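You operate a simulated robot arm through the tools that you are given. There is no shell and no other tool. Be economical: measure what you need, move in short steps, check, and stop when the job is done.

Carry out the task below with a simulated two-armed robot. There is one attempt and no reset: what you move stays moved.

JOB
Fetch the blue cloth from the top of the green bench and set it in the steel tray on the top of the grey bench. Then open the high cupboard door, take the grey tin on the top of the blue cart and put it away in the inside of the high grey cupboard and shut the door again. Then open the upper chest drawer. Keep to this order. Set down upright: grey tin.

The check looks at the end state, three seconds after you hand in, the way a careful person would. Anything else that was tipped, shoved, dropped, spilled or broken makes it a failure. Flat cloth is picked up by pressing the open fingertips on it (5 to 10 N) and closing them slowly along it; thin cloth reads only 2 to 8 mm in the jaws.

ROBOT AND FRAMES
Two 7-joint arms with fingered hands on one trunk, on a base that drives. Base frame: it is fixed to the floor where the robot stands at the start and does not move with it; the origin is under the middle of the robot, x ahead of it, y to its left, z up; the surface under the hand at the start is at about z = 85. Readings come in cm, rad, newtons and seconds.
The left shoulder is at the start at [4, 14.6, 117.9], the right one opposite. With the tool pointing down near the work surface each hand reaches from about 30 to 72 cm from the robot's upright axis, wherever it stands, measured 20 degrees to its own side. Places, roughly: blue cloth (7x5x4 cm) [60, -20, 90]; grey tin [-325, -50, 75]; high cupboard door [-190, 230, 170]; inside of the high grey cupboard (41x22 cm) [-194, 238, 152]; steel tray [-100, -100, 75]; upper chest drawer [120, 20, 90]. Payload 4 kg a hand.
The TCP of each hand is the grasp point between the finger pads, 2.6 cm short of the fingertips. In the tool frame z runs along the fingers and y along their closing line. The gripper opens to 14.8 cm. The gripper's body begins 7.3 cm behind the TCP. The gripper is a hand of 3 fingers: y runs from the thumb to the fingers, the wrist lies at [0, 0, -22.4] in the tool frame.
Orientation is told as [roll, pitch, yaw] about the base's x, y, z axes, in that order, counted from this pose: with the fingers straight down and closing along the base's y, the tool's x points along the base's -x, its y along +y and its z along -z.

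CONTROLS
- The arms move only by the tool move_arm. It takes "left_commands", "right_commands" or both (then of equal length, played together; a hand with none holds still); each is a list of rows, each a list of 6 numbers: the shift along the tool's x, y, z in m, then the turn, a rotation vector about the tool's x, y, z in rad. In form: [[dx, dy, dz, wx, wy, wz], ...]. A call has 1 to 8 rows; each row shifts and turns the commanded pose from where the row before left it, along the tool's axes as they then stand. Rows are played at 5 a second. More than 5 cm and 0.15 rad between two rows, and nothing of the call is played. A pose out of reach is approached as far as the arm can. The call stops where the force on the tool passes 40 N (or 10 N more than at its start, if that is more) or the arm is blocked; 0.2 s more then pass. In this call time passes only in rows, and 0.2 s behind the last. It gives the time, the measured TCP pose, the force on the tool (base axes), the opening and the grip force at its end, in the units of the frame above (readings bear some noise), with the torque about the TCP (base axes, N m) and any sound that the robot's microphone picked up, and new pictures: "show" is both (left out), scene, wrist or none (wrist: the cameras of the hands that moved).
- Cameras (640 x 400 px; columns grow to the right, rows downward): "scene" is now at [10.37, -2.42, 141.39]; the picture's right is [-0.29, -0.96, 0.00], its down [-0.49, 0.15, -0.86] and it looks along [0.82, -0.25, -0.52] (base axes); focal length 296 px, centre (320, 200). "left" rides on the left gripper at [-6.8, -3.9, -9] in its tool frame; the picture's right is [0.50, -0.87, 0.00], its down [0.66, 0.38, -0.65] and it looks along [0.57, 0.33, 0.76] (tool axes); focal length 222 px, centre (320, 200). "right" rides on the right gripper at [6.8, -3.9, -9] in its tool frame; the picture's right is [0.50, 0.87, 0.00], its down [-0.66, 0.38, -0.65] and it looks along [-0.57, 0.33, 0.76] (tool axes); focal length 222 px, centre (320, 200). There is no depth. A picture from a camera that has moved, and an enlarged one, comes with that camera's place and axes in the base frame and with its lens.
- lift_body(by): slides the trunk up (or, below 0, down) by that many cm; the arms and the scene camera ride with it, the base frame stays. It gives what a move gives, with no picture.
- roll_base(legs): drives the robot by 1 to 6 legs, each [ahead, left, turn to the left] in cm, cm and rad, along the robot's own axes; the way and the turn of a leg run together, so that a leg with both is an arc; at most 150 cm and 3.142 rad a leg. The arms and the cameras ride along, it lands a little off, and it stops where it bumps. It gives what a move gives, and a new picture of the scene camera.
- move_fingers(finger1, finger2, thumb_bend, hand): sets how far each is bent, from 0 (flat) to 100 (curled in); at 30 the hand is open as for a grip, at 70 the pads meet at the TCP. One left out holds its place. A second passes; each finger stops where it meets its share of the squeeze, and holds until it gets a number again. It is the only way to open and close the hand. It gives what a move gives, with no picture; readings hold the bend of each and the force on the fingers (four entries, about 0 where the hand has none), thumb and palm.
- aim_head(pan, tilt): turns the head with the scene camera to pan (to the left, within 1.501 rad either way) and tilt (down, from -0.506 to 1.204), counted from straight ahead of the robot. It gives what a move gives, and a new picture of the scene camera.
- enlarge(camera, box): a new picture of the part [left, top, right, bottom] of that camera's present view, enlarged. No time passes.
- sign_off(): hands the job in; it is judged then, once.

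Work in short steps. Places have to be worked out from the pictures, the camera data and where the tool is seen: move nearer, look again, correct. Check each grasp and each placing, and mend what went wrong. You have 165 turns and 260 pictures in all, those below and enlarged ones among them. Open the grippers and draw the arms clear of the work before you hand the job in, unless the task says otherwise.

The tools are called after "Request:" as name(argument=value, ...) on one line, values as JSON. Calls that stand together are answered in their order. move_arm: Moves the arms, as the interface text tells. Its arguments: {"type":"object","properties":{"left_commands":{"type":"array"},"right_commands":{"type":"array"},"show":{"type":"string","enum":["both","scene","wrist","none"]}},"required":[]} The other tools are called the same way: lift_body (by) slides the trunk up or down; move_fingers (finger1, finger2, thumb_bend, hand) moves the fingers one by one; roll_base (legs) drives the base; aim_head (pan, tilt) turns the head that bears the scene camera; enlarge (camera, box) takes an enlarged picture of a part of a camera's view; sign_off () hands the job in.

At the start:

```text
t: 0.0
left_position: [45.29, 1.36, 113.49]
left_tcp_rot: [0.0, -0.001, 0.0]
left_contact_force: [-0.5, -1.0, -0.4]
left_ft_torque: [-0.01, -0.02, 0.0]
left_finger_gap: 14.8
left_grasp_force: 0.1
left_shape: jaw
left_bend: [30.0, 30.0, 30.0]
left_finger forces: [0.0, 0.0, 0.1, 0.1, 0.0, 0.0]
right_position: [43.1, -36.57, 115.88]
right_tcp_rot: [0.001, -0.001, -0.002]
right_contact_force: [-0.5, -0.3, 0.5]
right_ft_torque: [0.01, -0.02, 0.0]
right_finger_gap: 14.79
right_grasp_force: 0.1
right_shape: jaw
right_bend: [30.0, 30.0, 30.0]
right_finger forces: [0.0, 0.1, 0.1, 0.0, 0.0, 0.1]
trunk travel left (down, up): [-35.0, 15.6]
robot x, y, heading: [-0.05, -0.05, 0.003]
head pan, tilt: [-0.295, 0.543]
```

scene: 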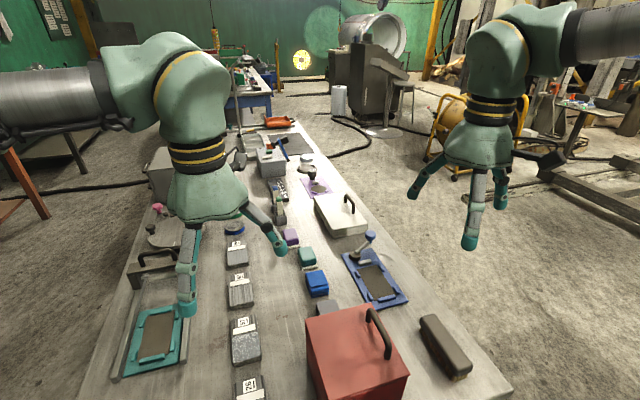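
right: 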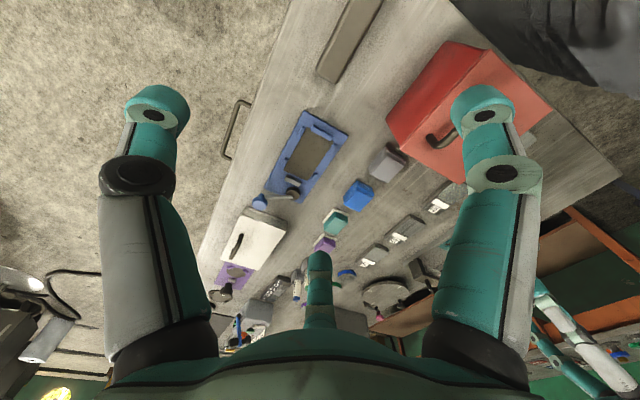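
left: 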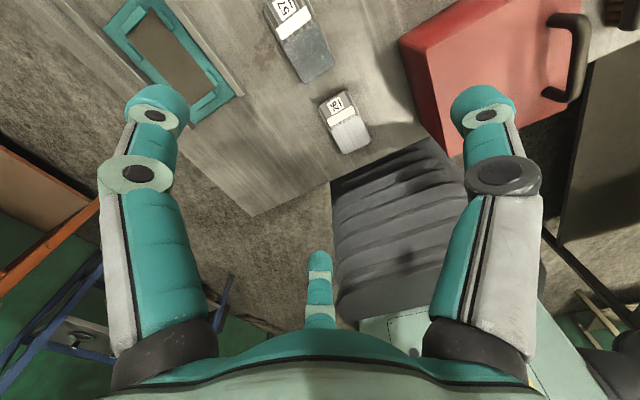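

The blue block-like item at pixel (317,283) works out to about [58,-16,88], which is likely the blue cloth. I enlarge the view to confirm.

Request:
enlarge(camera="scene", box=[220, 200, 420, 325])

Request:
enlarge(camera="right", box=[260, 100, 480, 240])

```text
3.20 times, centred on (320, 262) of scene
camera zoom: at [10.37, -2.42, 141.39], right [-0.29, -0.96, 0.0], down [-0.49, 0.15, -0.86], along [0.82, -0.25, -0.52], focal length 947 px, centre (320, 0)
```

zoom: 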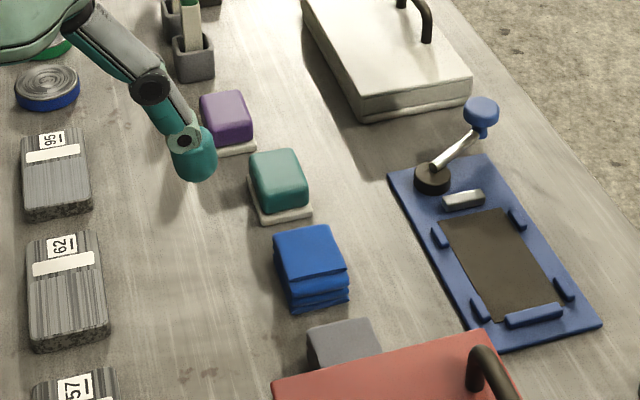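

```text
2.86 times, centred on (370, 170) of right
camera zoom: at [36.29, -40.28, 125.06], right [-0.5, 0.87, 0.0], down [0.65, 0.38, 0.66], along [0.57, 0.33, -0.76], focal length 635 px, centre (177, 286)
```

zoom: 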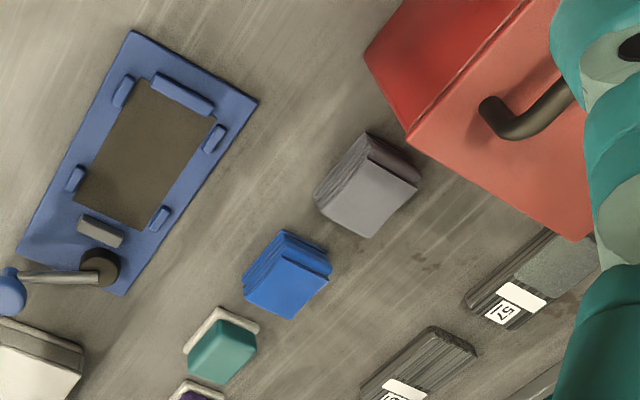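

The blue folded cloth's top is centred near [58.8,-16.5,89], with its sides square to the base axes. I move the right hand above it and the left hand out of the way.

Request:
move_arm(right_commands=[[-0.0262, 0.0337, 0.02, 0, 0, 0], [-0.0262, 0.0337, 0.02, 0, 0, 0], [-0.0262, 0.0337, 0.02, 0, 0, 0], [-0.0262, 0.0337, 0.02, 0, 0, 0], [-0.0262, 0.0337, 0.02, 0, 0, 0], [-0.0262, 0.0337, 0.02, 0, 0, 0], [0, 0, 0, 0, 0, 0]], left_commands=[[0, 0.03, 0, 0, 0, 0], [0, 0.03, 0, 0, 0, 0], [0, 0.03, 0, 0, 0, 0], [0, 0.03, 0, 0, 0, 0], [0, 0.03, 0, 0, 0, 0], [0, 0.03, 0, 0, 0, 0], [0, 0, 0, 0, 0, 0]], show="both")

Request:
move_fingers(hand="right", finger1=40, finger2=40, thumb_bend=40)

```text
t: 1.6
left_position: [45.12, 19.41, 113.18]
left_tcp_rot: [0.001, 0.001, -0.001]
left_contact_force: [0.1, 0.3, -0.1]
left_ft_torque: [0.03, 0.02, 0.01]
left_finger_gap: 14.78
left_grasp_force: 0.1
left_shape: jaw
left_bend: [30.0, 30.0, 30.0]
left_finger forces: [0.0, 0.0, 0.0, 0.1, 0.0, 0.0]
right_position: [54.5, -20.54, 104.77]
right_tcp_rot: [0.004, -0.004, -0.002]
right_contact_force: [0.3, 0.2, -0.2]
right_ft_torque: [0.0, 0.0, -0.01]
right_finger_gap: 14.78
right_grasp_force: 0.0
right_shape: jaw
right_bend: [30.0, 30.0, 30.0]
right_finger forces: [0.0, 0.1, 0.0, 0.0, 0.0, 0.1]
right hand out of reach, approached as far as the arm can: row 5, 6
trunk travel left (down, up): [-35.0, 15.6]
robot x, y, heading: [0.11, 0.09, -0.001]
head pan, tilt: [-0.295, 0.543]
camera scene: at [10.45, -2.43, 141.38], right [-0.29, -0.96, 0.0], down [-0.5, 0.15, -0.86], along [0.82, -0.25, -0.52], focal length 296 px, centre (320, 200)
camera right: at [47.72, -24.38, 113.86], right [-0.5, 0.87, 0.0], down [0.65, 0.38, 0.66], along [0.57, 0.33, -0.75], focal length 222 px, centre (320, 200)
camera left: at [51.96, 15.36, 122.28], right [-0.5, -0.87, 0.0], down [-0.65, 0.38, 0.65], along [-0.57, 0.33, -0.76], focal length 222 px, centre (320, 200)
```

scene: 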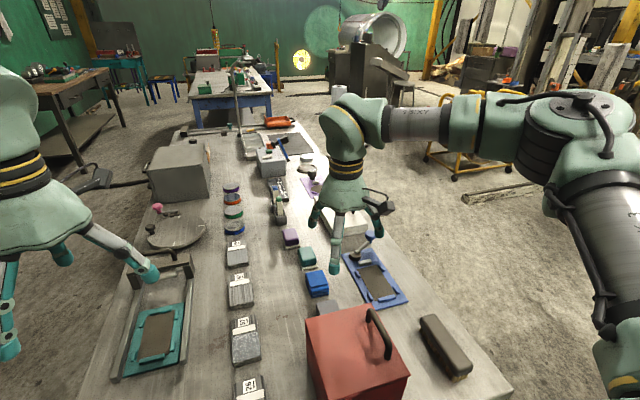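
right: 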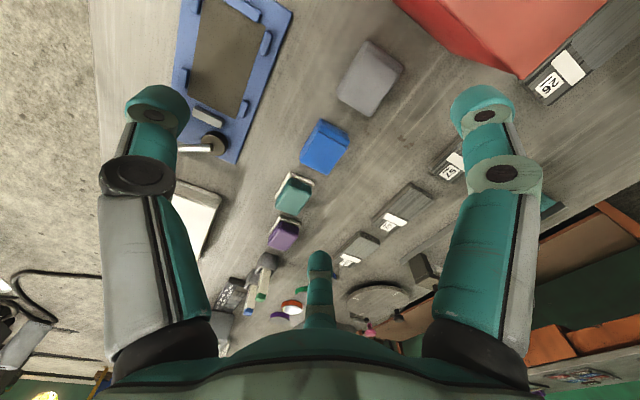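
left: 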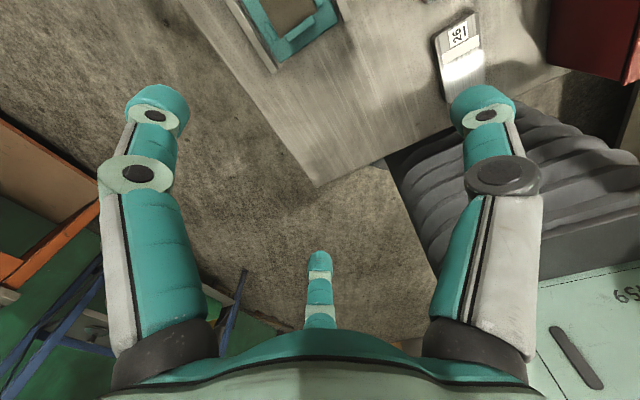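

```text
t: 2.6
left_position: [45.05, 19.25, 113.39]
left_tcp_rot: [-0.001, 0.0, 0.0]
left_contact_force: [-0.3, -0.1, -0.2]
left_ft_torque: [0.0, -0.02, 0.02]
left_finger_gap: 14.8
left_grasp_force: 0.0
left_shape: jaw
left_bend: [30.0, 30.0, 30.0]
left_finger forces: [0.0, 0.0, 0.0, 0.0, 0.0, 0.0]
right_position: [54.39, -20.56, 104.79]
right_tcp_rot: [0.003, -0.003, 0.0]
right_contact_force: [-0.7, 0.4, 0.6]
right_ft_torque: [0.02, 0.0, -0.01]
right_finger_gap: 9.57
right_grasp_force: 0.1
right_shape: fingers
right_bend: [40.0, 40.0, 40.0]
right_finger forces: [0.1, 0.0, 0.1, 0.1, 0.0, 0.0]
trunk travel left (down, up): [-35.0, 15.6]
robot x, y, heading: [0.13, 0.26, 0.006]
head pan, tilt: [-0.295, 0.543]
```

The right hand stopped short at [54.4,-20.6]. From the wrist view the cloth is at about [58.8,-17]. I carry on while going down to z=95.

Request:
move_arm(right_commands=[[0, 0, 0.04, 0, 0, 0], [-0.015, 0.012, 0.03, 0, 0, 0], [-0.015, 0.012, 0.02, 0, 0, 0], [-0.014, 0.012, 0.008, 0, 0, 0], [0, 0, 0, 0, 0, 0]], show="both")

```text
t: 3.8
left_position: [45.15, 19.22, 113.31]
left_tcp_rot: [0.0, -0.001, 0.0]
left_contact_force: [-0.4, 0.4, -0.6]
left_ft_torque: [-0.01, 0.02, 0.02]
left_finger_gap: 14.79
left_grasp_force: 0.1
left_shape: jaw
left_bend: [30.0, 30.0, 30.0]
left_finger forces: [0.0, 0.0, 0.0, 0.0, 0.0, 0.1]
right_position: [53.58, -21.81, 97.63]
right_tcp_rot: [0.0, -0.002, 0.001]
right_contact_force: [-0.8, -0.1, 0.9]
right_ft_torque: [0.0, 0.03, -0.02]
right_finger_gap: 9.57
right_grasp_force: 0.0
right_shape: fingers
right_bend: [40.0, 40.0, 40.0]
right_finger forces: [0.0, 0.0, 0.0, 0.0, 0.0, 0.0]
right hand out of reach, approached as far as the arm can: row 1, 2, 3, 4
trunk travel left (down, up): [-35.0, 15.6]
robot x, y, heading: [0.03, 0.16, 0.001]
head pan, tilt: [-0.295, 0.543]
camera scene: at [10.37, -2.41, 141.39], right [-0.29, -0.96, 0.0], down [-0.49, 0.15, -0.86], along [0.82, -0.25, -0.52], focal length 296 px, centre (320, 200)
camera right: at [46.75, -25.7, 106.68], right [-0.5, 0.87, 0.0], down [0.65, 0.38, 0.66], along [0.57, 0.33, -0.75], focal length 222 px, centre (320, 200)
```

scene: 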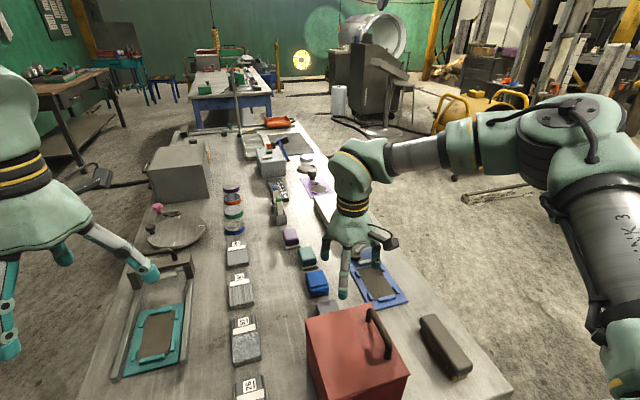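
right: 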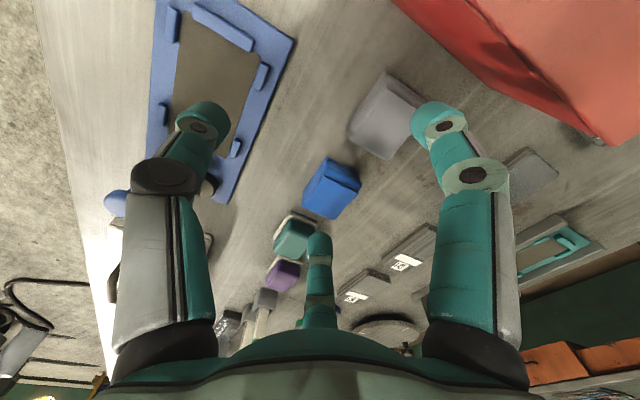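

The arm runs out of reach near [53.6,-21.8]. I look straight down to see how much room there is between the robot and the bench, so I can drive a little closer.

Request:
aim_head(pan=0.0, tilt=1.2)

```text
t: 4.8
left_position: [45.09, 19.36, 113.35]
left_tcp_rot: [0.001, 0.001, -0.001]
left_contact_force: [-0.1, -0.4, -0.3]
left_ft_torque: [0.01, 0.04, 0.01]
left_finger_gap: 14.8
left_grasp_force: 0.2
left_shape: jaw
left_bend: [30.0, 30.0, 30.0]
left_finger forces: [0.0, 0.1, 0.1, 0.1, 0.0, 0.0]
right_position: [53.52, -21.96, 97.61]
right_tcp_rot: [0.001, -0.001, 0.001]
right_contact_force: [0.2, 0.4, -0.8]
right_ft_torque: [-0.03, 0.0, -0.01]
right_finger_gap: 9.56
right_grasp_force: 0.1
right_shape: fingers
right_bend: [40.0, 40.0, 40.0]
right_finger forces: [0.0, 0.0, 0.1, 0.0, 0.0, 0.0]
trunk travel left (down, up): [-35.0, 15.6]
robot x, y, heading: [0.03, -0.16, 0.003]
head pan, tilt: [0.0, 1.201]
camera scene: at [7.36, 0.2, 136.42], right [0.0, -1.0, 0.0], down [-0.93, 0.0, -0.36], along [0.36, 0.0, -0.93], focal length 296 px, centre (320, 200)
```

scene: 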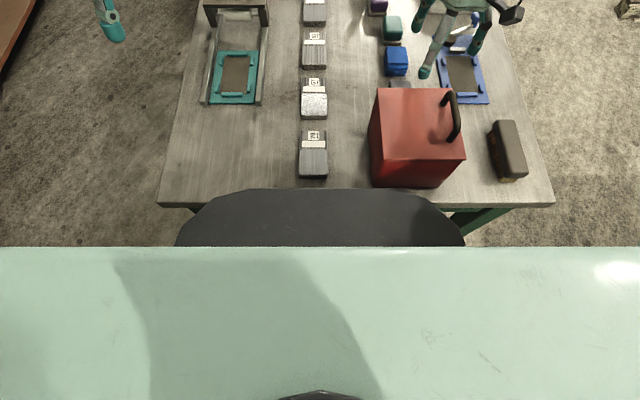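

Only 3–4 cm of floor room is left ahead, so I stay put. I lift the hand a bit, then lower the trunk to see whether reach improves with a lower shoulder.

Request:
move_arm(right_commands=[[0.01, 0, -0.045, 0, 0, 0], [0.01, 0, -0.045, 0, 0, 0], [0, 0, -0.045, 0, 0, 0], [0, 0, 0, 0, 0, 0]], show="none")

Request:
lift_body(by=-12)

Request:
move_arm(right_commands=[[-0.03, 0.02, 0, 0, 0, 0], [-0.03, 0.02, 0, 0, 0, 0], [0, 0, 0, 0, 0, 0]], show="none")

```text
t: 5.8
left_position: [45.06, 19.29, 113.23]
left_tcp_rot: [-0.001, -0.001, -0.001]
left_contact_force: [0.3, -0.1, 0.4]
left_ft_torque: [-0.01, -0.06, -0.01]
left_finger_gap: 14.81
left_grasp_force: 0.1
left_shape: jaw
left_bend: [30.0, 30.0, 30.0]
left_finger forces: [0.1, 0.0, 0.0, 0.0, 0.1, 0.1]
right_position: [51.74, -22.05, 111.28]
right_tcp_rot: [0.001, -0.001, -0.001]
right_contact_force: [0.7, 1.0, 0.1]
right_ft_torque: [0.0, 0.0, 0.0]
right_finger_gap: 9.54
right_grasp_force: 0.1
right_shape: fingers
right_bend: [40.0, 40.0, 40.0]
right_finger forces: [0.0, 0.0, 0.0, 0.1, 0.0, 0.0]
trunk travel left (down, up): [-35.0, 15.6]
robot x, y, heading: [0.12, -0.17, -0.002]
head pan, tilt: [0.0, 1.201]
```

```text
t: 7.3
left_position: [45.04, 19.31, 101.35]
left_tcp_rot: [0.0, 0.0, 0.0]
left_contact_force: [1.1, -0.2, 0.4]
left_ft_torque: [0.04, 0.01, 0.02]
left_finger_gap: 14.81
left_grasp_force: 0.1
left_shape: jaw
left_bend: [30.0, 30.0, 30.0]
left_finger forces: [0.0, 0.0, 0.0, 0.0, 0.0, 0.0]
right_position: [51.69, -21.94, 99.41]
right_tcp_rot: [0.0, -0.002, -0.001]
right_contact_force: [0.3, -0.2, -0.2]
right_ft_torque: [0.02, -0.02, 0.02]
right_finger_gap: 9.54
right_grasp_force: 0.0
right_shape: fingers
right_bend: [40.0, 40.0, 40.0]
right_finger forces: [0.0, 0.0, 0.1, 0.0, 0.1, 0.0]
trunk travel left (down, up): [-23.0, 27.6]
robot x, y, heading: [-0.24, 0.37, 0.003]
head pan, tilt: [0.0, 1.201]
```

```text
t: 8.1
left_position: [45.11, 19.38, 101.4]
left_tcp_rot: [-0.001, 0.0, 0.0]
left_contact_force: [0.0, -0.8, -0.2]
left_ft_torque: [-0.02, -0.02, 0.0]
left_finger_gap: 14.79
left_grasp_force: 0.1
left_shape: jaw
left_bend: [30.0, 30.0, 30.0]
left_finger forces: [0.1, 0.1, 0.1, 0.1, 0.0, 0.0]
right_position: [54.24, -20.36, 99.41]
right_tcp_rot: [0.004, -0.002, -0.004]
right_contact_force: [-0.7, 0.0, 0.5]
right_ft_torque: [-0.02, 0.01, 0.03]
right_finger_gap: 9.55
right_grasp_force: 0.0
right_shape: fingers
right_bend: [40.0, 40.0, 40.0]
right_finger forces: [0.1, 0.0, 0.0, 0.1, 0.0, 0.0]
right hand out of reach, approached as far as the arm can: row 1, 2
trunk travel left (down, up): [-23.0, 27.6]
robot x, y, heading: [0.43, 0.04, 0.003]
head pan, tilt: [0.0, 1.201]
```

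Reach limit is unchanged by height, so it is likely a wrist yaw limit. I test turning the tool about its z while pushing forward.

Request:
move_arm(right_commands=[[0, 0, 0, 0, 0, 0.14], [0, 0, 0, 0, 0, 0.14], [-0.02, 0.01, 0, 0, 0, 0], [-0.02, 0.01, 0, 0, 0, 0], [0, 0, 0, 0, 0, 0]], show="none")

Request:
move_arm(right_commands=[[0, 0, 0, 0, 0, -0.14], [0, 0, 0, 0, 0, -0.14], [0, 0, 0, 0, 0, -0.14], [0, 0, 0, 0, 0, -0.14], [-0.02, 0.01, 0, 0, 0, 0], [-0.02, 0.01, 0, 0, 0, 0], [0, 0, 0, 0, 0, 0]], show="none")

```text
t: 9.3
left_position: [45.13, 19.17, 101.43]
left_tcp_rot: [0.001, 0.0, 0.001]
left_contact_force: [-0.2, 0.3, 0.1]
left_ft_torque: [0.02, -0.01, 0.02]
left_finger_gap: 14.78
left_grasp_force: 0.1
left_shape: jaw
left_bend: [30.0, 30.0, 30.0]
left_finger forces: [0.0, 0.0, 0.1, 0.1, 0.0, 0.0]
right_position: [54.18, -20.46, 99.42]
right_tcp_rot: [0.002, -0.003, -0.281]
right_contact_force: [-0.7, -0.6, -1.0]
right_ft_torque: [-0.06, -0.03, -0.01]
right_finger_gap: 9.53
right_grasp_force: 0.1
right_shape: fingers
right_bend: [40.0, 40.0, 40.0]
right_finger forces: [0.0, 0.0, 0.0, 0.0, 0.0, 0.0]
right hand out of reach, approached as far as the arm can: row 3, 4
trunk travel left (down, up): [-23.0, 27.6]
robot x, y, heading: [-0.13, 0.09, -0.002]
head pan, tilt: [0.0, 1.201]
```

```text
t: 10.9
left_position: [45.05, 19.37, 101.42]
left_tcp_rot: [0.001, 0.001, 0.002]
left_contact_force: [-0.2, -0.3, -0.1]
left_ft_torque: [-0.01, -0.02, 0.0]
left_finger_gap: 14.78
left_grasp_force: 0.1
left_shape: jaw
left_bend: [30.0, 30.0, 30.0]
left_finger forces: [0.0, 0.0, 0.1, 0.1, 0.1, 0.0]
right_position: [54.06, -20.54, 99.52]
right_tcp_rot: [0.0, -0.002, 0.28]
right_contact_force: [0.6, 0.7, -0.2]
right_ft_torque: [0.02, 0.01, 0.01]
right_finger_gap: 9.57
right_grasp_force: 0.0
right_shape: fingers
right_bend: [40.0, 40.0, 40.0]
right_finger forces: [0.1, 0.0, 0.0, 0.0, 0.0, 0.0]
right hand out of reach, approached as far as the arm can: row 5, 6
trunk travel left (down, up): [-23.0, 27.6]
robot x, y, heading: [0.27, 0.06, -0.0]
head pan, tilt: [0.0, 1.201]
```

Yaw isn't the limit. Instead I restore yaw and tilt the tool 0.3 rad so the fingertips reach forward while the wrist stays back, then go above the cloth.

Request:
move_arm(right_commands=[[0, 0, 0, 0, 0, 0.14], [0, 0, 0, 0, 0, 0.14], [0, 0, 0, 0, -0.1, 0], [0, 0, 0, 0, -0.1, 0], [0, 0, 0, 0, -0.1, 0], [-0.0225, 0.0175, 0.007, 0, 0, 0], [-0.0225, 0.0175, 0.007, 0, 0, 0], [0, 0, 0, 0, 0, 0]], show="both")

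```text
t: 12.7
left_position: [44.98, 19.34, 101.29]
left_tcp_rot: [0.0, 0.001, 0.0]
left_contact_force: [0.0, -0.3, 0.4]
left_ft_torque: [-0.02, -0.01, 0.0]
left_finger_gap: 14.77
left_grasp_force: 0.1
left_shape: jaw
left_bend: [30.0, 30.0, 30.0]
left_finger forces: [0.0, 0.0, 0.0, 0.0, 0.0, 0.0]
right_position: [57.14, -18.18, 99.6]
right_tcp_rot: [0.0, -0.3, -0.002]
right_contact_force: [0.4, -0.4, -0.5]
right_ft_torque: [-0.05, 0.04, -0.02]
right_finger_gap: 9.54
right_grasp_force: 0.1
right_shape: fingers
right_bend: [40.0, 40.0, 40.0]
right_finger forces: [0.0, 0.1, 0.0, 0.0, 0.1, 0.1]
right hand out of reach, approached as far as the arm can: row 7
trunk travel left (down, up): [-23.0, 27.6]
robot x, y, heading: [-0.04, -0.08, -0.003]
head pan, tilt: [0.0, 1.201]
camera scene: at [7.27, 0.23, 124.54], right [0.0, -1.0, 0.0], down [-0.93, 0.0, -0.36], along [0.36, 0.0, -0.93], focal length 296 px, centre (320, 200)
camera right: at [47.99, -21.91, 106.25], right [-0.48, 0.87, -0.15], down [0.43, 0.38, 0.82], along [0.77, 0.33, -0.55], focal length 222 px, centre (320, 200)
```

scene: 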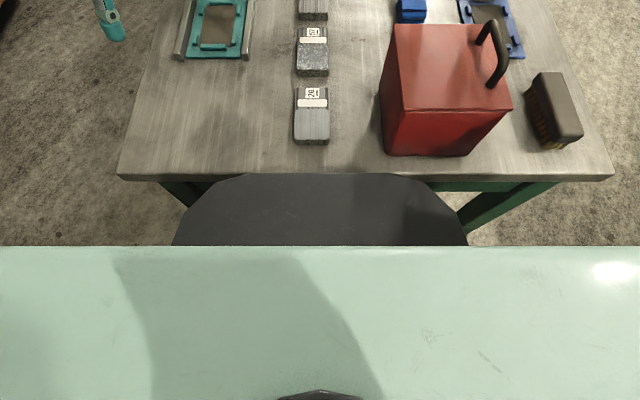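
right: 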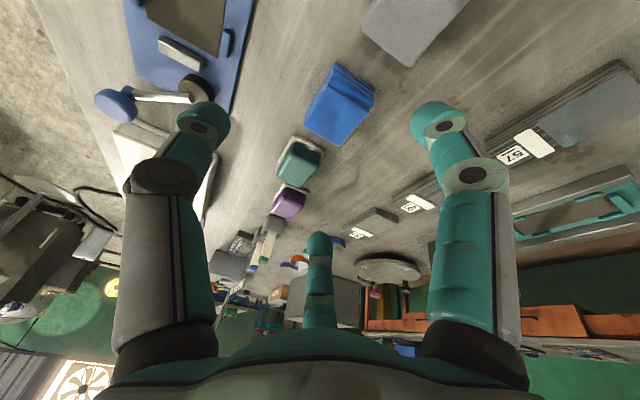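

Close now. I tilt 0.15 rad more and go to just above the cloth at about [58.3,-17.2,96].

Request:
move_arm(right_commands=[[0, 0, 0, 0, -0.15, 0], [0.0025, 0.005, 0.019, 0, 0, 0], [0.0025, 0.005, 0.019, 0, 0, 0], [0, 0, 0, 0, 0, 0]], show="none")

Request:
aim_head(pan=-0.3, tilt=0.65)

Request:
enlarge(camera="right", box=[160, 0, 500, 212])

```text
t: 13.7
left_position: [45.01, 19.26, 101.4]
left_tcp_rot: [0.0, -0.001, 0.0]
left_contact_force: [0.1, 0.0, 0.0]
left_ft_torque: [-0.04, 0.01, 0.02]
left_finger_gap: 14.8
left_grasp_force: 0.1
left_shape: jaw
left_bend: [30.0, 30.0, 30.0]
left_finger forces: [0.0, 0.0, 0.1, 0.1, 0.1, 0.0]
right_position: [58.61, -16.94, 95.87]
right_tcp_rot: [-0.001, -0.453, -0.002]
right_contact_force: [0.0, 0.3, -0.9]
right_ft_torque: [0.02, 0.01, 0.01]
right_finger_gap: 9.53
right_grasp_force: 0.0
right_shape: fingers
right_bend: [40.0, 40.0, 40.0]
right_finger forces: [0.0, 0.1, 0.0, 0.0, 0.1, 0.0]
trunk travel left (down, up): [-23.0, 27.6]
robot x, y, heading: [-0.38, -0.03, 0.0]
head pan, tilt: [0.0, 1.201]
```

```text
t: 14.7
left_position: [45.2, 19.49, 101.44]
left_tcp_rot: [-0.001, 0.0, -0.001]
left_contact_force: [-0.3, -0.3, 0.9]
left_ft_torque: [-0.01, 0.01, -0.02]
left_finger_gap: 14.77
left_grasp_force: 0.0
left_shape: jaw
left_bend: [30.0, 30.0, 30.0]
left_finger forces: [0.0, 0.0, 0.0, 0.0, 0.0, 0.0]
right_position: [58.54, -17.09, 95.8]
right_tcp_rot: [-0.001, -0.453, -0.002]
right_contact_force: [-0.4, 0.5, 0.2]
right_ft_torque: [-0.01, -0.01, 0.04]
right_finger_gap: 9.55
right_grasp_force: 0.1
right_shape: fingers
right_bend: [40.0, 40.0, 40.0]
right_finger forces: [0.0, 0.1, 0.0, 0.0, 0.1, 0.0]
trunk travel left (down, up): [-23.0, 27.6]
robot x, y, heading: [0.41, 0.2, -0.0]
head pan, tilt: [-0.3, 0.649]
camera scene: at [10.04, -2.36, 128.56], right [-0.3, -0.96, 0.0], down [-0.58, 0.18, -0.8], along [0.76, -0.24, -0.61], focal length 296 px, centre (320, 200)
```

scene: 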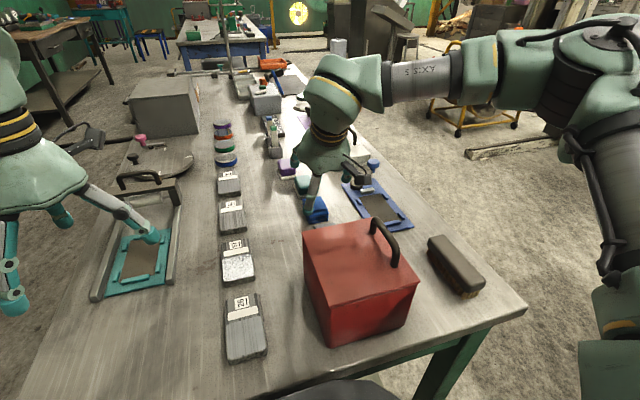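

```text
1.88 times, centred on (330, 106) of right
camera zoom: at [48.62, -20.83, 101.05], right [-0.45, 0.87, -0.22], down [0.3, 0.38, 0.87], along [0.84, 0.33, -0.43], focal length 418 px, centre (301, 377)
```

zoom: 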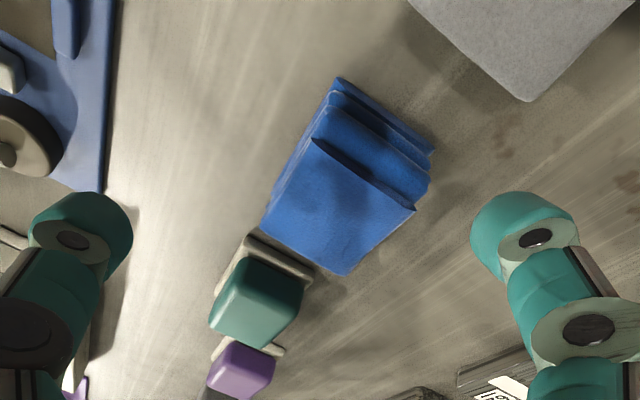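

The cloth lies between the open fingers, centred near [58.4,-17.2]. I go straight down to TCP z≈88.3.

Request:
move_arm(right_commands=[[0.013, 0, 0.022, 0, 0, 0], [0.013, -0.002, 0.022, 0, 0, 0], [0.013, 0, 0.02, 0, 0, 0], [0, 0, 0, 0, 0, 0]], show="wrist")

```text
t: 15.5
left_position: [44.98, 19.25, 101.4]
left_tcp_rot: [0.001, -0.002, 0.0]
left_contact_force: [0.7, -0.4, -0.3]
left_ft_torque: [-0.01, -0.01, -0.02]
left_finger_gap: 14.78
left_grasp_force: 0.0
left_shape: jaw
left_bend: [30.0, 30.0, 30.0]
left_finger forces: [0.1, 0.1, 0.0, 0.0, 0.0, 0.0]
right_position: [58.27, -16.77, 90.41]
right_tcp_rot: [0.015, -0.473, -0.007]
right_contact_force: [-4.3, -2.2, 17.5]
right_ft_torque: [0.46, 1.03, 0.23]
right_finger_gap: 9.43
right_grasp_force: 9.5
right_shape: fingers
right_bend: [40.0, 40.0, 40.0]
right_finger forces: [18.3, 0.0, 0.0, 0.1, 0.0, 0.0]
trunk travel left (down, up): [-23.0, 27.6]
robot x, y, heading: [-0.28, -0.09, 0.002]
head pan, tilt: [-0.3, 0.649]
stopped in row 3 (right hand): the force on the tool passed its limit at 56 N (the readings are from after the stop); the commanded pose is now the measured one
camera right: at [48.09, -20.72, 95.49], right [-0.45, 0.87, -0.22], down [0.28, 0.37, 0.89], along [0.85, 0.33, -0.41], focal length 222 px, centre (320, 200)
```

right: 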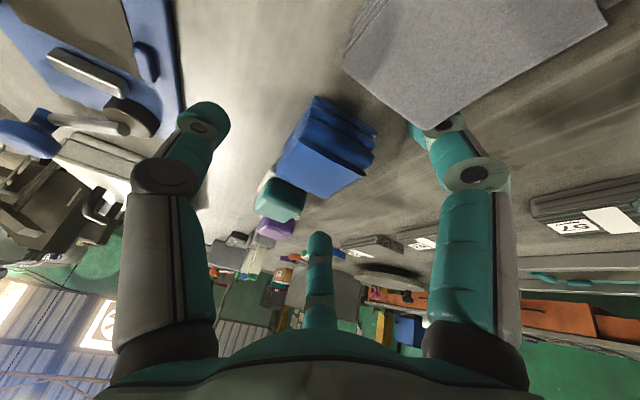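

Finger 1's tip touched the bench: the strong tilt makes that finger hang too low. I lift off via the trunk and reduce tilt, then turn the base left so the right shoulder comes nearer.

Request:
lift_body(by=14)

Request:
move_arm(right_commands=[[0.03, 0, 0, 0, 0.1, 0], [0.03, 0, 0, 0, 0.1, 0], [0, 0, 0, 0, 0.1, 0], [0, 0, 0, 0, 0.05, 0]], show="none")

Request:
roll_base(legs=[[-1.5, 0, 0], [0, 0, 0.45]])

```text
t: 17.1
left_position: [44.99, 19.38, 115.28]
left_tcp_rot: [0.001, 0.0, 0.001]
left_contact_force: [-0.3, 0.1, 0.1]
left_ft_torque: [0.03, 0.01, 0.0]
left_finger_gap: 14.79
left_grasp_force: 0.0
left_shape: jaw
left_bend: [30.0, 30.0, 30.0]
left_finger forces: [0.1, 0.0, 0.0, 0.0, 0.1, 0.0]
right_position: [58.4, -16.85, 104.0]
right_tcp_rot: [0.013, -0.467, -0.006]
right_contact_force: [0.1, 0.9, -0.1]
right_ft_torque: [0.01, 0.0, 0.0]
right_finger_gap: 9.53
right_grasp_force: 0.0
right_shape: fingers
right_bend: [40.0, 40.0, 40.0]
right_finger forces: [0.0, 0.0, 0.1, 0.0, 0.0, 0.0]
trunk travel left (down, up): [-37.0, 13.6]
robot x, y, heading: [0.03, 0.57, 0.0]
head pan, tilt: [-0.3, 0.649]
```

```text
t: 18.1
left_position: [45.11, 19.31, 115.14]
left_tcp_rot: [0.001, -0.001, 0.0]
left_contact_force: [-0.5, -0.1, 0.1]
left_ft_torque: [0.02, 0.02, -0.02]
left_finger_gap: 14.79
left_grasp_force: 0.0
left_shape: jaw
left_bend: [30.0, 30.0, 30.0]
left_finger forces: [0.0, 0.1, 0.0, 0.1, 0.0, 0.1]
right_position: [52.52, -17.6, 101.68]
right_tcp_rot: [0.011, -0.117, -0.001]
right_contact_force: [-0.4, 0.0, -0.5]
right_ft_torque: [0.0, 0.0, 0.0]
right_finger_gap: 9.5
right_grasp_force: 0.1
right_shape: fingers
right_bend: [40.0, 40.0, 40.0]
right_finger forces: [0.1, 0.0, 0.0, 0.1, 0.0, 0.0]
right hand out of reach, approached as far as the arm can: row 4
trunk travel left (down, up): [-37.0, 13.6]
robot x, y, heading: [-0.08, 0.04, -0.001]
head pan, tilt: [-0.3, 0.649]
```

```text
t: 20.2
left_position: [31.02, 36.84, 115.4]
left_tcp_rot: [0.0, 0.001, 0.444]
left_contact_force: [0.6, -0.3, 0.4]
left_ft_torque: [0.03, 0.02, -0.01]
left_finger_gap: 14.78
left_grasp_force: 0.0
left_shape: jaw
left_bend: [30.0, 30.0, 30.0]
left_finger forces: [0.0, 0.0, 0.1, 0.0, 0.0, 0.0]
right_position: [53.66, 6.59, 101.7]
right_tcp_rot: [0.012, -0.118, 0.441]
right_contact_force: [0.1, 0.0, -0.3]
right_ft_torque: [0.01, -0.01, -0.01]
right_finger_gap: 9.52
right_grasp_force: 0.0
right_shape: fingers
right_bend: [40.0, 40.0, 40.0]
right_finger forces: [0.0, 0.0, 0.1, 0.0, 0.0, 0.0]
trunk travel left (down, up): [-37.0, 13.6]
robot x, y, heading: [-1.36, 0.05, 0.441]
head pan, tilt: [-0.3, 0.649]
camera scene: at [8.72, 2.26, 142.45], right [0.14, -0.99, 0.0], down [-0.6, -0.09, -0.8], along [0.79, 0.11, -0.6], focal length 296 px, centre (320, 200)
```

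scene: 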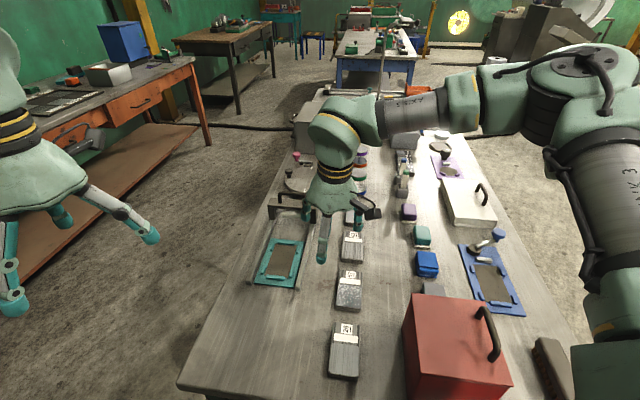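

Turned without bumping. Now I straighten the right tool, square its yaw, and move back across to the cloth.

Request:
move_arm(right_commands=[[0, 0, 0, 0, 0.117, 0], [0, 0, 0, 0, 0, 0.147], [0, 0, 0, 0, 0, 0.147], [0, 0, 0, 0, 0, 0.147], [0, -0.048, 0, 0, 0, 0], [0, -0.048, 0, 0, 0, 0], [0, -0.048, 0, 0, 0, 0], [0, -0.048, 0, 0, 0, 0]], show="none")

Request:
move_arm(right_commands=[[-0.02, -0.023, 0, 0, 0, 0], [-0.02, -0.02, 0, 0, 0, 0], [0, 0, 0, 0, 0, 0]], show="wrist")

```text
t: 22.0
left_position: [30.91, 36.49, 115.32]
left_tcp_rot: [0.002, -0.001, 0.443]
left_contact_force: [-0.2, -0.7, 0.2]
left_ft_torque: [0.02, -0.01, -0.01]
left_finger_gap: 14.81
left_grasp_force: 0.1
left_shape: jaw
left_bend: [30.0, 30.0, 30.0]
left_finger forces: [0.0, 0.0, 0.0, 0.1, 0.1, 0.0]
right_position: [53.16, -14.09, 102.22]
right_tcp_rot: [0.014, 0.003, 0.002]
right_contact_force: [-0.6, -0.1, 0.1]
right_ft_torque: [-0.04, 0.02, 0.0]
right_finger_gap: 9.55
right_grasp_force: 0.2
right_shape: fingers
right_bend: [40.0, 40.0, 40.0]
right_finger forces: [0.0, 0.0, 0.1, 0.0, 0.0, 0.0]
right hand out of reach, approached as far as the arm can: row 1
trunk travel left (down, up): [-37.0, 13.6]
robot x, y, heading: [-1.51, -0.03, 0.443]
head pan, tilt: [-0.3, 0.649]
```

```text
t: 22.8
left_position: [31.03, 36.92, 115.29]
left_tcp_rot: [-0.001, -0.001, 0.443]
left_contact_force: [-0.4, 0.2, 0.0]
left_ft_torque: [0.02, 0.01, 0.02]
left_finger_gap: 14.79
left_grasp_force: 0.0
left_shape: jaw
left_bend: [30.0, 30.0, 30.0]
left_finger forces: [0.0, 0.1, 0.0, 0.0, 0.0, 0.0]
right_position: [57.22, -18.03, 101.97]
right_tcp_rot: [0.009, 0.003, 0.002]
right_contact_force: [0.6, -0.1, -0.3]
right_ft_torque: [-0.03, -0.02, 0.02]
right_finger_gap: 9.53
right_grasp_force: 0.0
right_shape: fingers
right_bend: [40.0, 40.0, 40.0]
right_finger forces: [0.0, 0.0, 0.1, 0.0, 0.0, 0.0]
trunk travel left (down, up): [-37.0, 13.6]
robot x, y, heading: [-1.53, 0.05, 0.443]
head pan, tilt: [-0.3, 0.649]
camera right: at [50.44, -21.96, 111.06], right [-0.5, 0.87, 0.01], down [0.66, 0.37, 0.66], along [0.56, 0.34, -0.75], focal length 222 px, centre (320, 200)
```

right: 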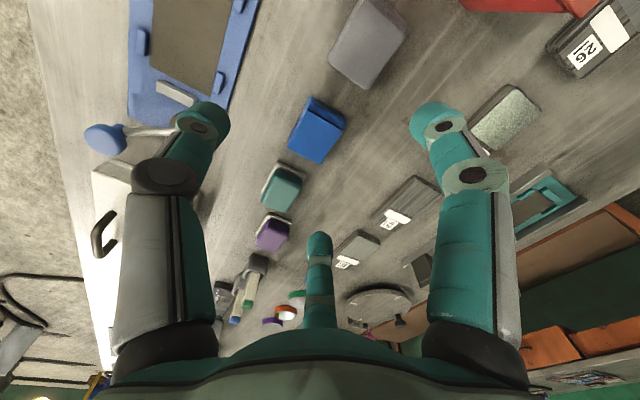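

Now reachable upright. The hand is a three-digit centring grip, and the green block and grey block flank the cloth, so I narrow the opening and descend to a check height over [58.3,-16.6].

Request:
move_fingers(hand="right", finger1=47, finger2=47, thumb_bend=47)

Request:
move_arm(right_commands=[[-0.006, 0.007, 0.035, 0, 0, 0], [-0.006, 0.007, 0.035, 0, 0, 0], [0, 0, 0, 0, 0, 0]], show="wrist")

Request:
enlarge(camera="right", box=[160, 40, 480, 260])

```text
t: 23.8
left_position: [31.03, 36.81, 115.38]
left_tcp_rot: [0.0, -0.001, 0.443]
left_contact_force: [0.5, 0.6, 0.2]
left_ft_torque: [0.03, 0.0, 0.01]
left_finger_gap: 14.79
left_grasp_force: 0.0
left_shape: jaw
left_bend: [30.0, 30.0, 30.0]
left_finger forces: [0.0, 0.1, 0.1, 0.0, 0.1, 0.0]
right_position: [57.11, -18.1, 101.95]
right_tcp_rot: [0.012, 0.003, 0.001]
right_contact_force: [0.1, 0.1, -0.2]
right_ft_torque: [0.0, 0.0, 0.02]
right_finger_gap: 7.25
right_grasp_force: 0.0
right_shape: fingers
right_bend: [47.0, 47.0, 47.0]
right_finger forces: [0.1, 0.0, 0.0, 0.0, 0.1, 0.0]
trunk travel left (down, up): [-37.0, 13.6]
robot x, y, heading: [-1.22, 0.08, 0.447]
head pan, tilt: [-0.3, 0.649]
```

```text
t: 24.6
left_position: [30.96, 36.66, 115.3]
left_tcp_rot: [-0.002, 0.001, 0.444]
left_contact_force: [1.3, 0.4, 0.6]
left_ft_torque: [-0.01, 0.0, 0.05]
left_finger_gap: 14.8
left_grasp_force: 0.0
left_shape: jaw
left_bend: [30.0, 30.0, 30.0]
left_finger forces: [0.0, 0.0, 0.0, 0.1, 0.0, 0.0]
right_position: [58.35, -16.9, 94.79]
right_tcp_rot: [0.013, 0.002, 0.002]
right_contact_force: [0.0, 0.0, -0.7]
right_ft_torque: [0.0, 0.01, -0.02]
right_finger_gap: 7.25
right_grasp_force: 0.1
right_shape: fingers
right_bend: [47.0, 47.0, 47.0]
right_finger forces: [0.0, 0.1, 0.1, 0.0, 0.1, 0.1]
trunk travel left (down, up): [-37.0, 13.6]
robot x, y, heading: [-1.63, -0.03, 0.44]
head pan, tilt: [-0.3, 0.649]
camera right: at [51.66, -20.86, 103.9], right [-0.5, 0.87, 0.01], down [0.66, 0.37, 0.66], along [0.56, 0.34, -0.75], focal length 222 px, centre (320, 200)
```

right: 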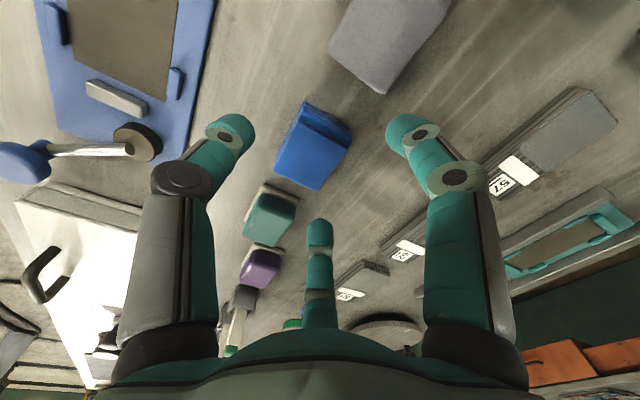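

```text
1.82 times, centred on (320, 150) of right
camera zoom: at [51.66, -20.86, 103.9], right [-0.5, 0.87, 0.01], down [0.66, 0.37, 0.66], along [0.56, 0.34, -0.75], focal length 404 px, centre (320, 291)
```

zoom: 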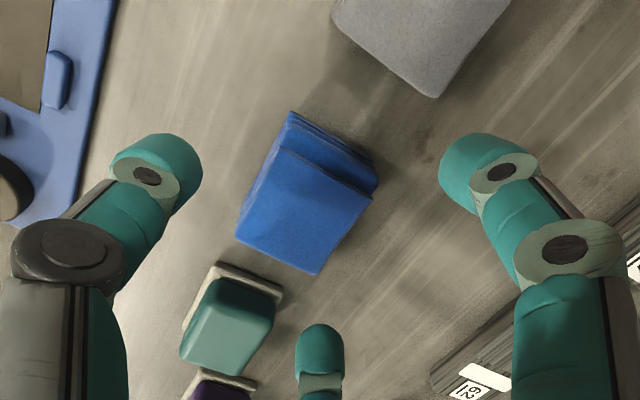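

Corrected estimate: cloth centre [59,-16.9], grey block edge at x≈53.1, green tile edge at x≈66. I shift to x=59.4 and descend to TCP z≈88.7.

Request:
move_arm(right_commands=[[-0.01, 0.003, 0.02, 0, 0, 0], [0, 0, 0.02, 0, 0, 0], [0, 0, 0.02, 0, 0, 0], [0, 0, 0, 0, 0, 0]], show="wrist")

```text
t: 25.6
left_position: [31.03, 36.69, 115.26]
left_tcp_rot: [0.001, 0.001, 0.443]
left_contact_force: [-0.4, 0.4, 0.2]
left_ft_torque: [0.0, 0.0, -0.02]
left_finger_gap: 14.79
left_grasp_force: 0.0
left_shape: jaw
left_bend: [30.0, 30.0, 30.0]
left_finger forces: [0.1, 0.0, 0.0, 0.0, 0.0, 0.0]
right_position: [59.26, -16.54, 88.69]
right_tcp_rot: [0.011, 0.005, 0.002]
right_contact_force: [0.2, 0.1, -0.9]
right_ft_torque: [0.02, 0.01, 0.06]
right_finger_gap: 7.27
right_grasp_force: 0.0
right_shape: fingers
right_bend: [47.0, 47.0, 47.0]
right_finger forces: [0.0, 0.0, 0.0, 0.0, 0.1, 0.0]
trunk travel left (down, up): [-37.0, 13.6]
robot x, y, heading: [-1.78, -0.0, 0.444]
head pan, tilt: [-0.3, 0.649]
camera right: at [52.52, -20.5, 97.89], right [-0.5, 0.87, 0.01], down [0.66, 0.37, 0.66], along [0.56, 0.34, -0.75], focal length 222 px, centre (320, 200)
```

right: 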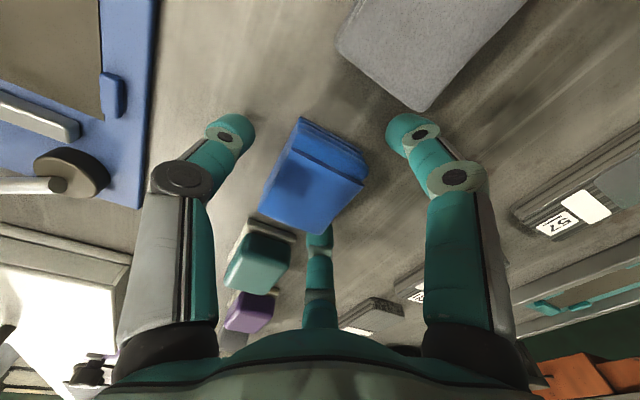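

The three digits surround the cloth with no contact. I close them in steps.

Request:
move_fingers(hand="right", finger1=58, finger2=58, thumb_bend=58)

Request:
move_fingers(hand="right", finger1=70, finger2=70, thumb_bend=70)

Request:
enlarge(camera="right", box=[160, 40, 480, 260])

```text
t: 26.6
left_position: [31.03, 36.77, 115.27]
left_tcp_rot: [0.002, -0.001, 0.442]
left_contact_force: [0.4, -0.2, 0.5]
left_ft_torque: [-0.01, -0.05, -0.02]
left_finger_gap: 14.76
left_grasp_force: 0.1
left_shape: jaw
left_bend: [30.0, 30.0, 30.0]
left_finger forces: [0.0, 0.1, 0.0, 0.0, 0.0, 0.0]
right_position: [59.22, -16.53, 88.82]
right_tcp_rot: [0.011, 0.004, 0.002]
right_contact_force: [0.0, -0.4, -0.2]
right_ft_torque: [0.06, -0.01, -0.02]
right_finger_gap: 4.94
right_grasp_force: 4.4
right_shape: fingers
right_bend: [54.0, 53.0, 54.0]
right_finger forces: [1.7, 2.9, 0.1, 0.1, 4.0, 0.1]
trunk travel left (down, up): [-37.0, 13.6]
robot x, y, heading: [-1.67, -0.05, 0.444]
head pan, tilt: [-0.3, 0.649]
```

```text
t: 27.6
left_position: [31.09, 36.69, 115.34]
left_tcp_rot: [0.001, 0.0, 0.443]
left_contact_force: [-0.9, 0.0, -0.1]
left_ft_torque: [0.0, 0.01, -0.02]
left_finger_gap: 14.78
left_grasp_force: 0.0
left_shape: jaw
left_bend: [30.0, 30.0, 30.0]
left_finger forces: [0.1, 0.0, 0.0, 0.0, 0.1, 0.0]
right_position: [59.19, -16.57, 88.72]
right_tcp_rot: [0.013, 0.002, 0.003]
right_contact_force: [0.1, 0.3, -0.1]
right_ft_torque: [0.0, 0.0, 0.02]
right_finger_gap: 4.25
right_grasp_force: 18.9
right_shape: fingers
right_bend: [59.0, 55.0, 58.0]
right_finger forces: [9.2, 10.3, 0.1, 0.0, 17.8, 0.1]
trunk travel left (down, up): [-37.0, 13.6]
robot x, y, heading: [-1.1, 0.66, 0.44]
head pan, tilt: [-0.3, 0.649]
```

```text
1.82 times, centred on (320, 150) of right
camera zoom: at [52.51, -20.49, 97.92], right [-0.5, 0.86, 0.01], down [0.66, 0.37, 0.66], along [0.56, 0.34, -0.75], focal length 404 px, centre (320, 291)
```

zoom: 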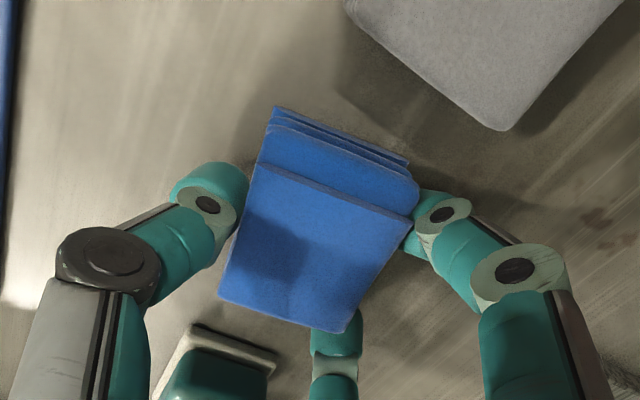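

Firm three-point grasp (about 19 N). I lift straight up about 15 cm and check.

Request:
move_arm(right_commands=[[0, 0, -0.02, 0, 0, 0], [0, 0, -0.03, 0, 0, 0], [0, 0, -0.035, 0, 0, 0], [0, 0, -0.035, 0, 0, 0], [0, 0, -0.035, 0, 0, 0], [0, 0, 0, 0, 0, 0]], show="both")

```text
t: 29.0
left_position: [31.16, 36.75, 115.3]
left_tcp_rot: [-0.001, -0.001, 0.445]
left_contact_force: [0.1, 1.3, -0.4]
left_ft_torque: [0.03, 0.03, 0.04]
left_finger_gap: 14.78
left_grasp_force: 0.1
left_shape: jaw
left_bend: [30.0, 30.0, 30.0]
left_finger forces: [0.1, 0.1, 0.0, 0.1, 0.1, 0.0]
right_position: [59.41, -16.87, 104.06]
right_tcp_rot: [0.011, 0.001, 0.0]
right_contact_force: [-0.3, 0.5, -0.9]
right_ft_torque: [-0.01, 0.01, 0.0]
right_finger_gap: 4.21
right_grasp_force: 18.5
right_shape: fingers
right_bend: [59.0, 55.0, 58.0]
right_finger forces: [9.4, 9.9, 0.0, 0.1, 17.7, 0.0]
trunk travel left (down, up): [-37.0, 13.6]
robot x, y, heading: [-1.28, 0.21, 0.441]
head pan, tilt: [-0.3, 0.649]
camera scene: at [8.73, 2.29, 142.45], right [0.14, -0.99, 0.0], down [-0.6, -0.09, -0.8], along [0.79, 0.11, -0.61], focal length 296 px, centre (320, 200)
camera right: at [52.72, -20.76, 113.25], right [-0.5, 0.86, 0.01], down [0.66, 0.37, 0.66], along [0.56, 0.34, -0.76], focal length 222 px, centre (320, 200)
```

scene: 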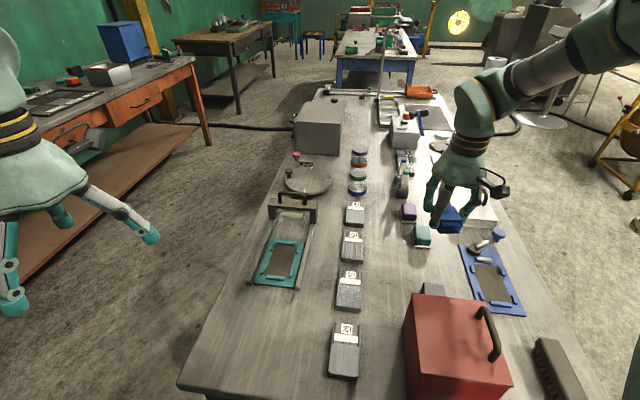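
right: 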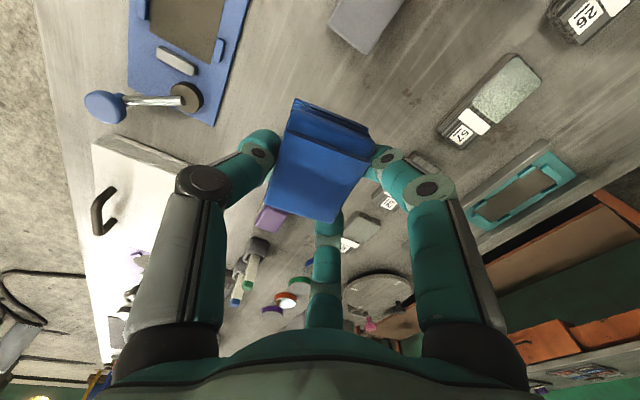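

Cloth is held. I tuck both hands in and raise the right one so it clears the red box, then back away from the bench.

Request:
move_arm(right_commands=[[0, 0, -0.04, 0, 0, 0], [0.03, 0.009, -0.03, 0, 0, 0], [0.032, 0.009, -0.02, 0, 0, 0], [0.035, 0.009, -0.015, 0, 0, 0], [0.035, 0.009, -0.015, 0, 0, 0], [0.03, 0.009, 0, 0, 0, 0]], left_commands=[[0, 0, -0.02, 0, 0, 0], [0.02, 0, 0, 0, 0, 0], [0.02, 0, 0, 0, 0, 0], [0.02, 0, 0, 0, 0, 0], [0.02, 0, 0, 0, 0, 0], [0.02, 0, 0, 0, 0, 0]], show="none")

Request:
roll_base(legs=[[-40, 0, 0]])

```text
t: 30.4
left_position: [22.03, 32.69, 117.17]
left_tcp_rot: [-0.001, -0.002, 0.443]
left_contact_force: [-0.6, 0.3, 0.4]
left_ft_torque: [0.01, -0.02, 0.03]
left_finger_gap: 14.78
left_grasp_force: 0.1
left_shape: jaw
left_bend: [30.0, 30.0, 30.0]
left_finger forces: [0.0, 0.0, 0.1, 0.0, 0.0, 0.0]
right_position: [42.86, -12.38, 116.63]
right_tcp_rot: [0.01, 0.003, 0.003]
right_contact_force: [0.4, 0.4, 0.0]
right_ft_torque: [-0.02, -0.05, 0.02]
right_finger_gap: 4.2
right_grasp_force: 17.8
right_shape: fingers
right_bend: [59.0, 55.0, 58.0]
right_finger forces: [9.8, 9.2, 0.1, 0.0, 17.5, 0.0]
trunk travel left (down, up): [-37.0, 13.6]
robot x, y, heading: [-1.9, -0.26, 0.442]
head pan, tilt: [-0.3, 0.649]
```

```text
t: 32.9
left_position: [-14.56, 15.16, 117.08]
left_tcp_rot: [0.0, 0.002, 0.438]
left_contact_force: [0.1, -0.8, 0.3]
left_ft_torque: [0.01, -0.03, -0.01]
left_finger_gap: 14.8
left_grasp_force: 0.1
left_shape: jaw
left_bend: [30.0, 30.0, 30.0]
left_finger forces: [0.0, 0.0, 0.0, 0.1, 0.1, 0.0]
right_position: [6.1, -29.85, 116.51]
right_tcp_rot: [0.011, 0.005, -0.004]
right_contact_force: [0.8, -0.4, 0.6]
right_ft_torque: [-0.01, 0.03, 0.0]
right_finger_gap: 4.23
right_grasp_force: 18.2
right_shape: fingers
right_bend: [59.0, 55.0, 58.0]
right_finger forces: [9.8, 9.3, 0.1, 0.0, 17.6, 0.0]
trunk travel left (down, up): [-37.0, 13.6]
robot x, y, heading: [-38.7, -17.73, 0.435]
head pan, tilt: [-0.3, 0.649]
camera scene: at [-28.2, -15.1, 142.45], right [0.14, -0.99, 0.0], down [-0.6, -0.08, -0.8], along [0.79, 0.11, -0.61], focal length 296 px, centre (320, 200)
```

scene: 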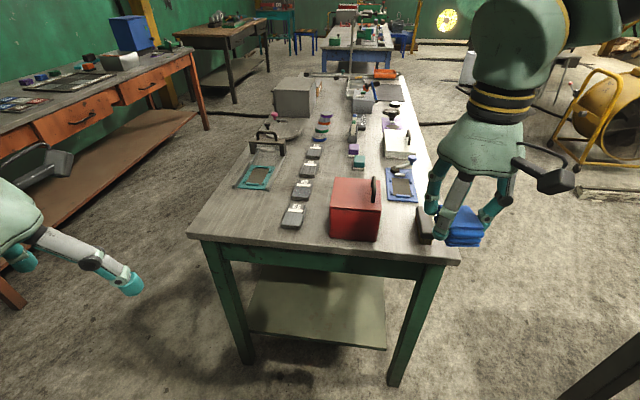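

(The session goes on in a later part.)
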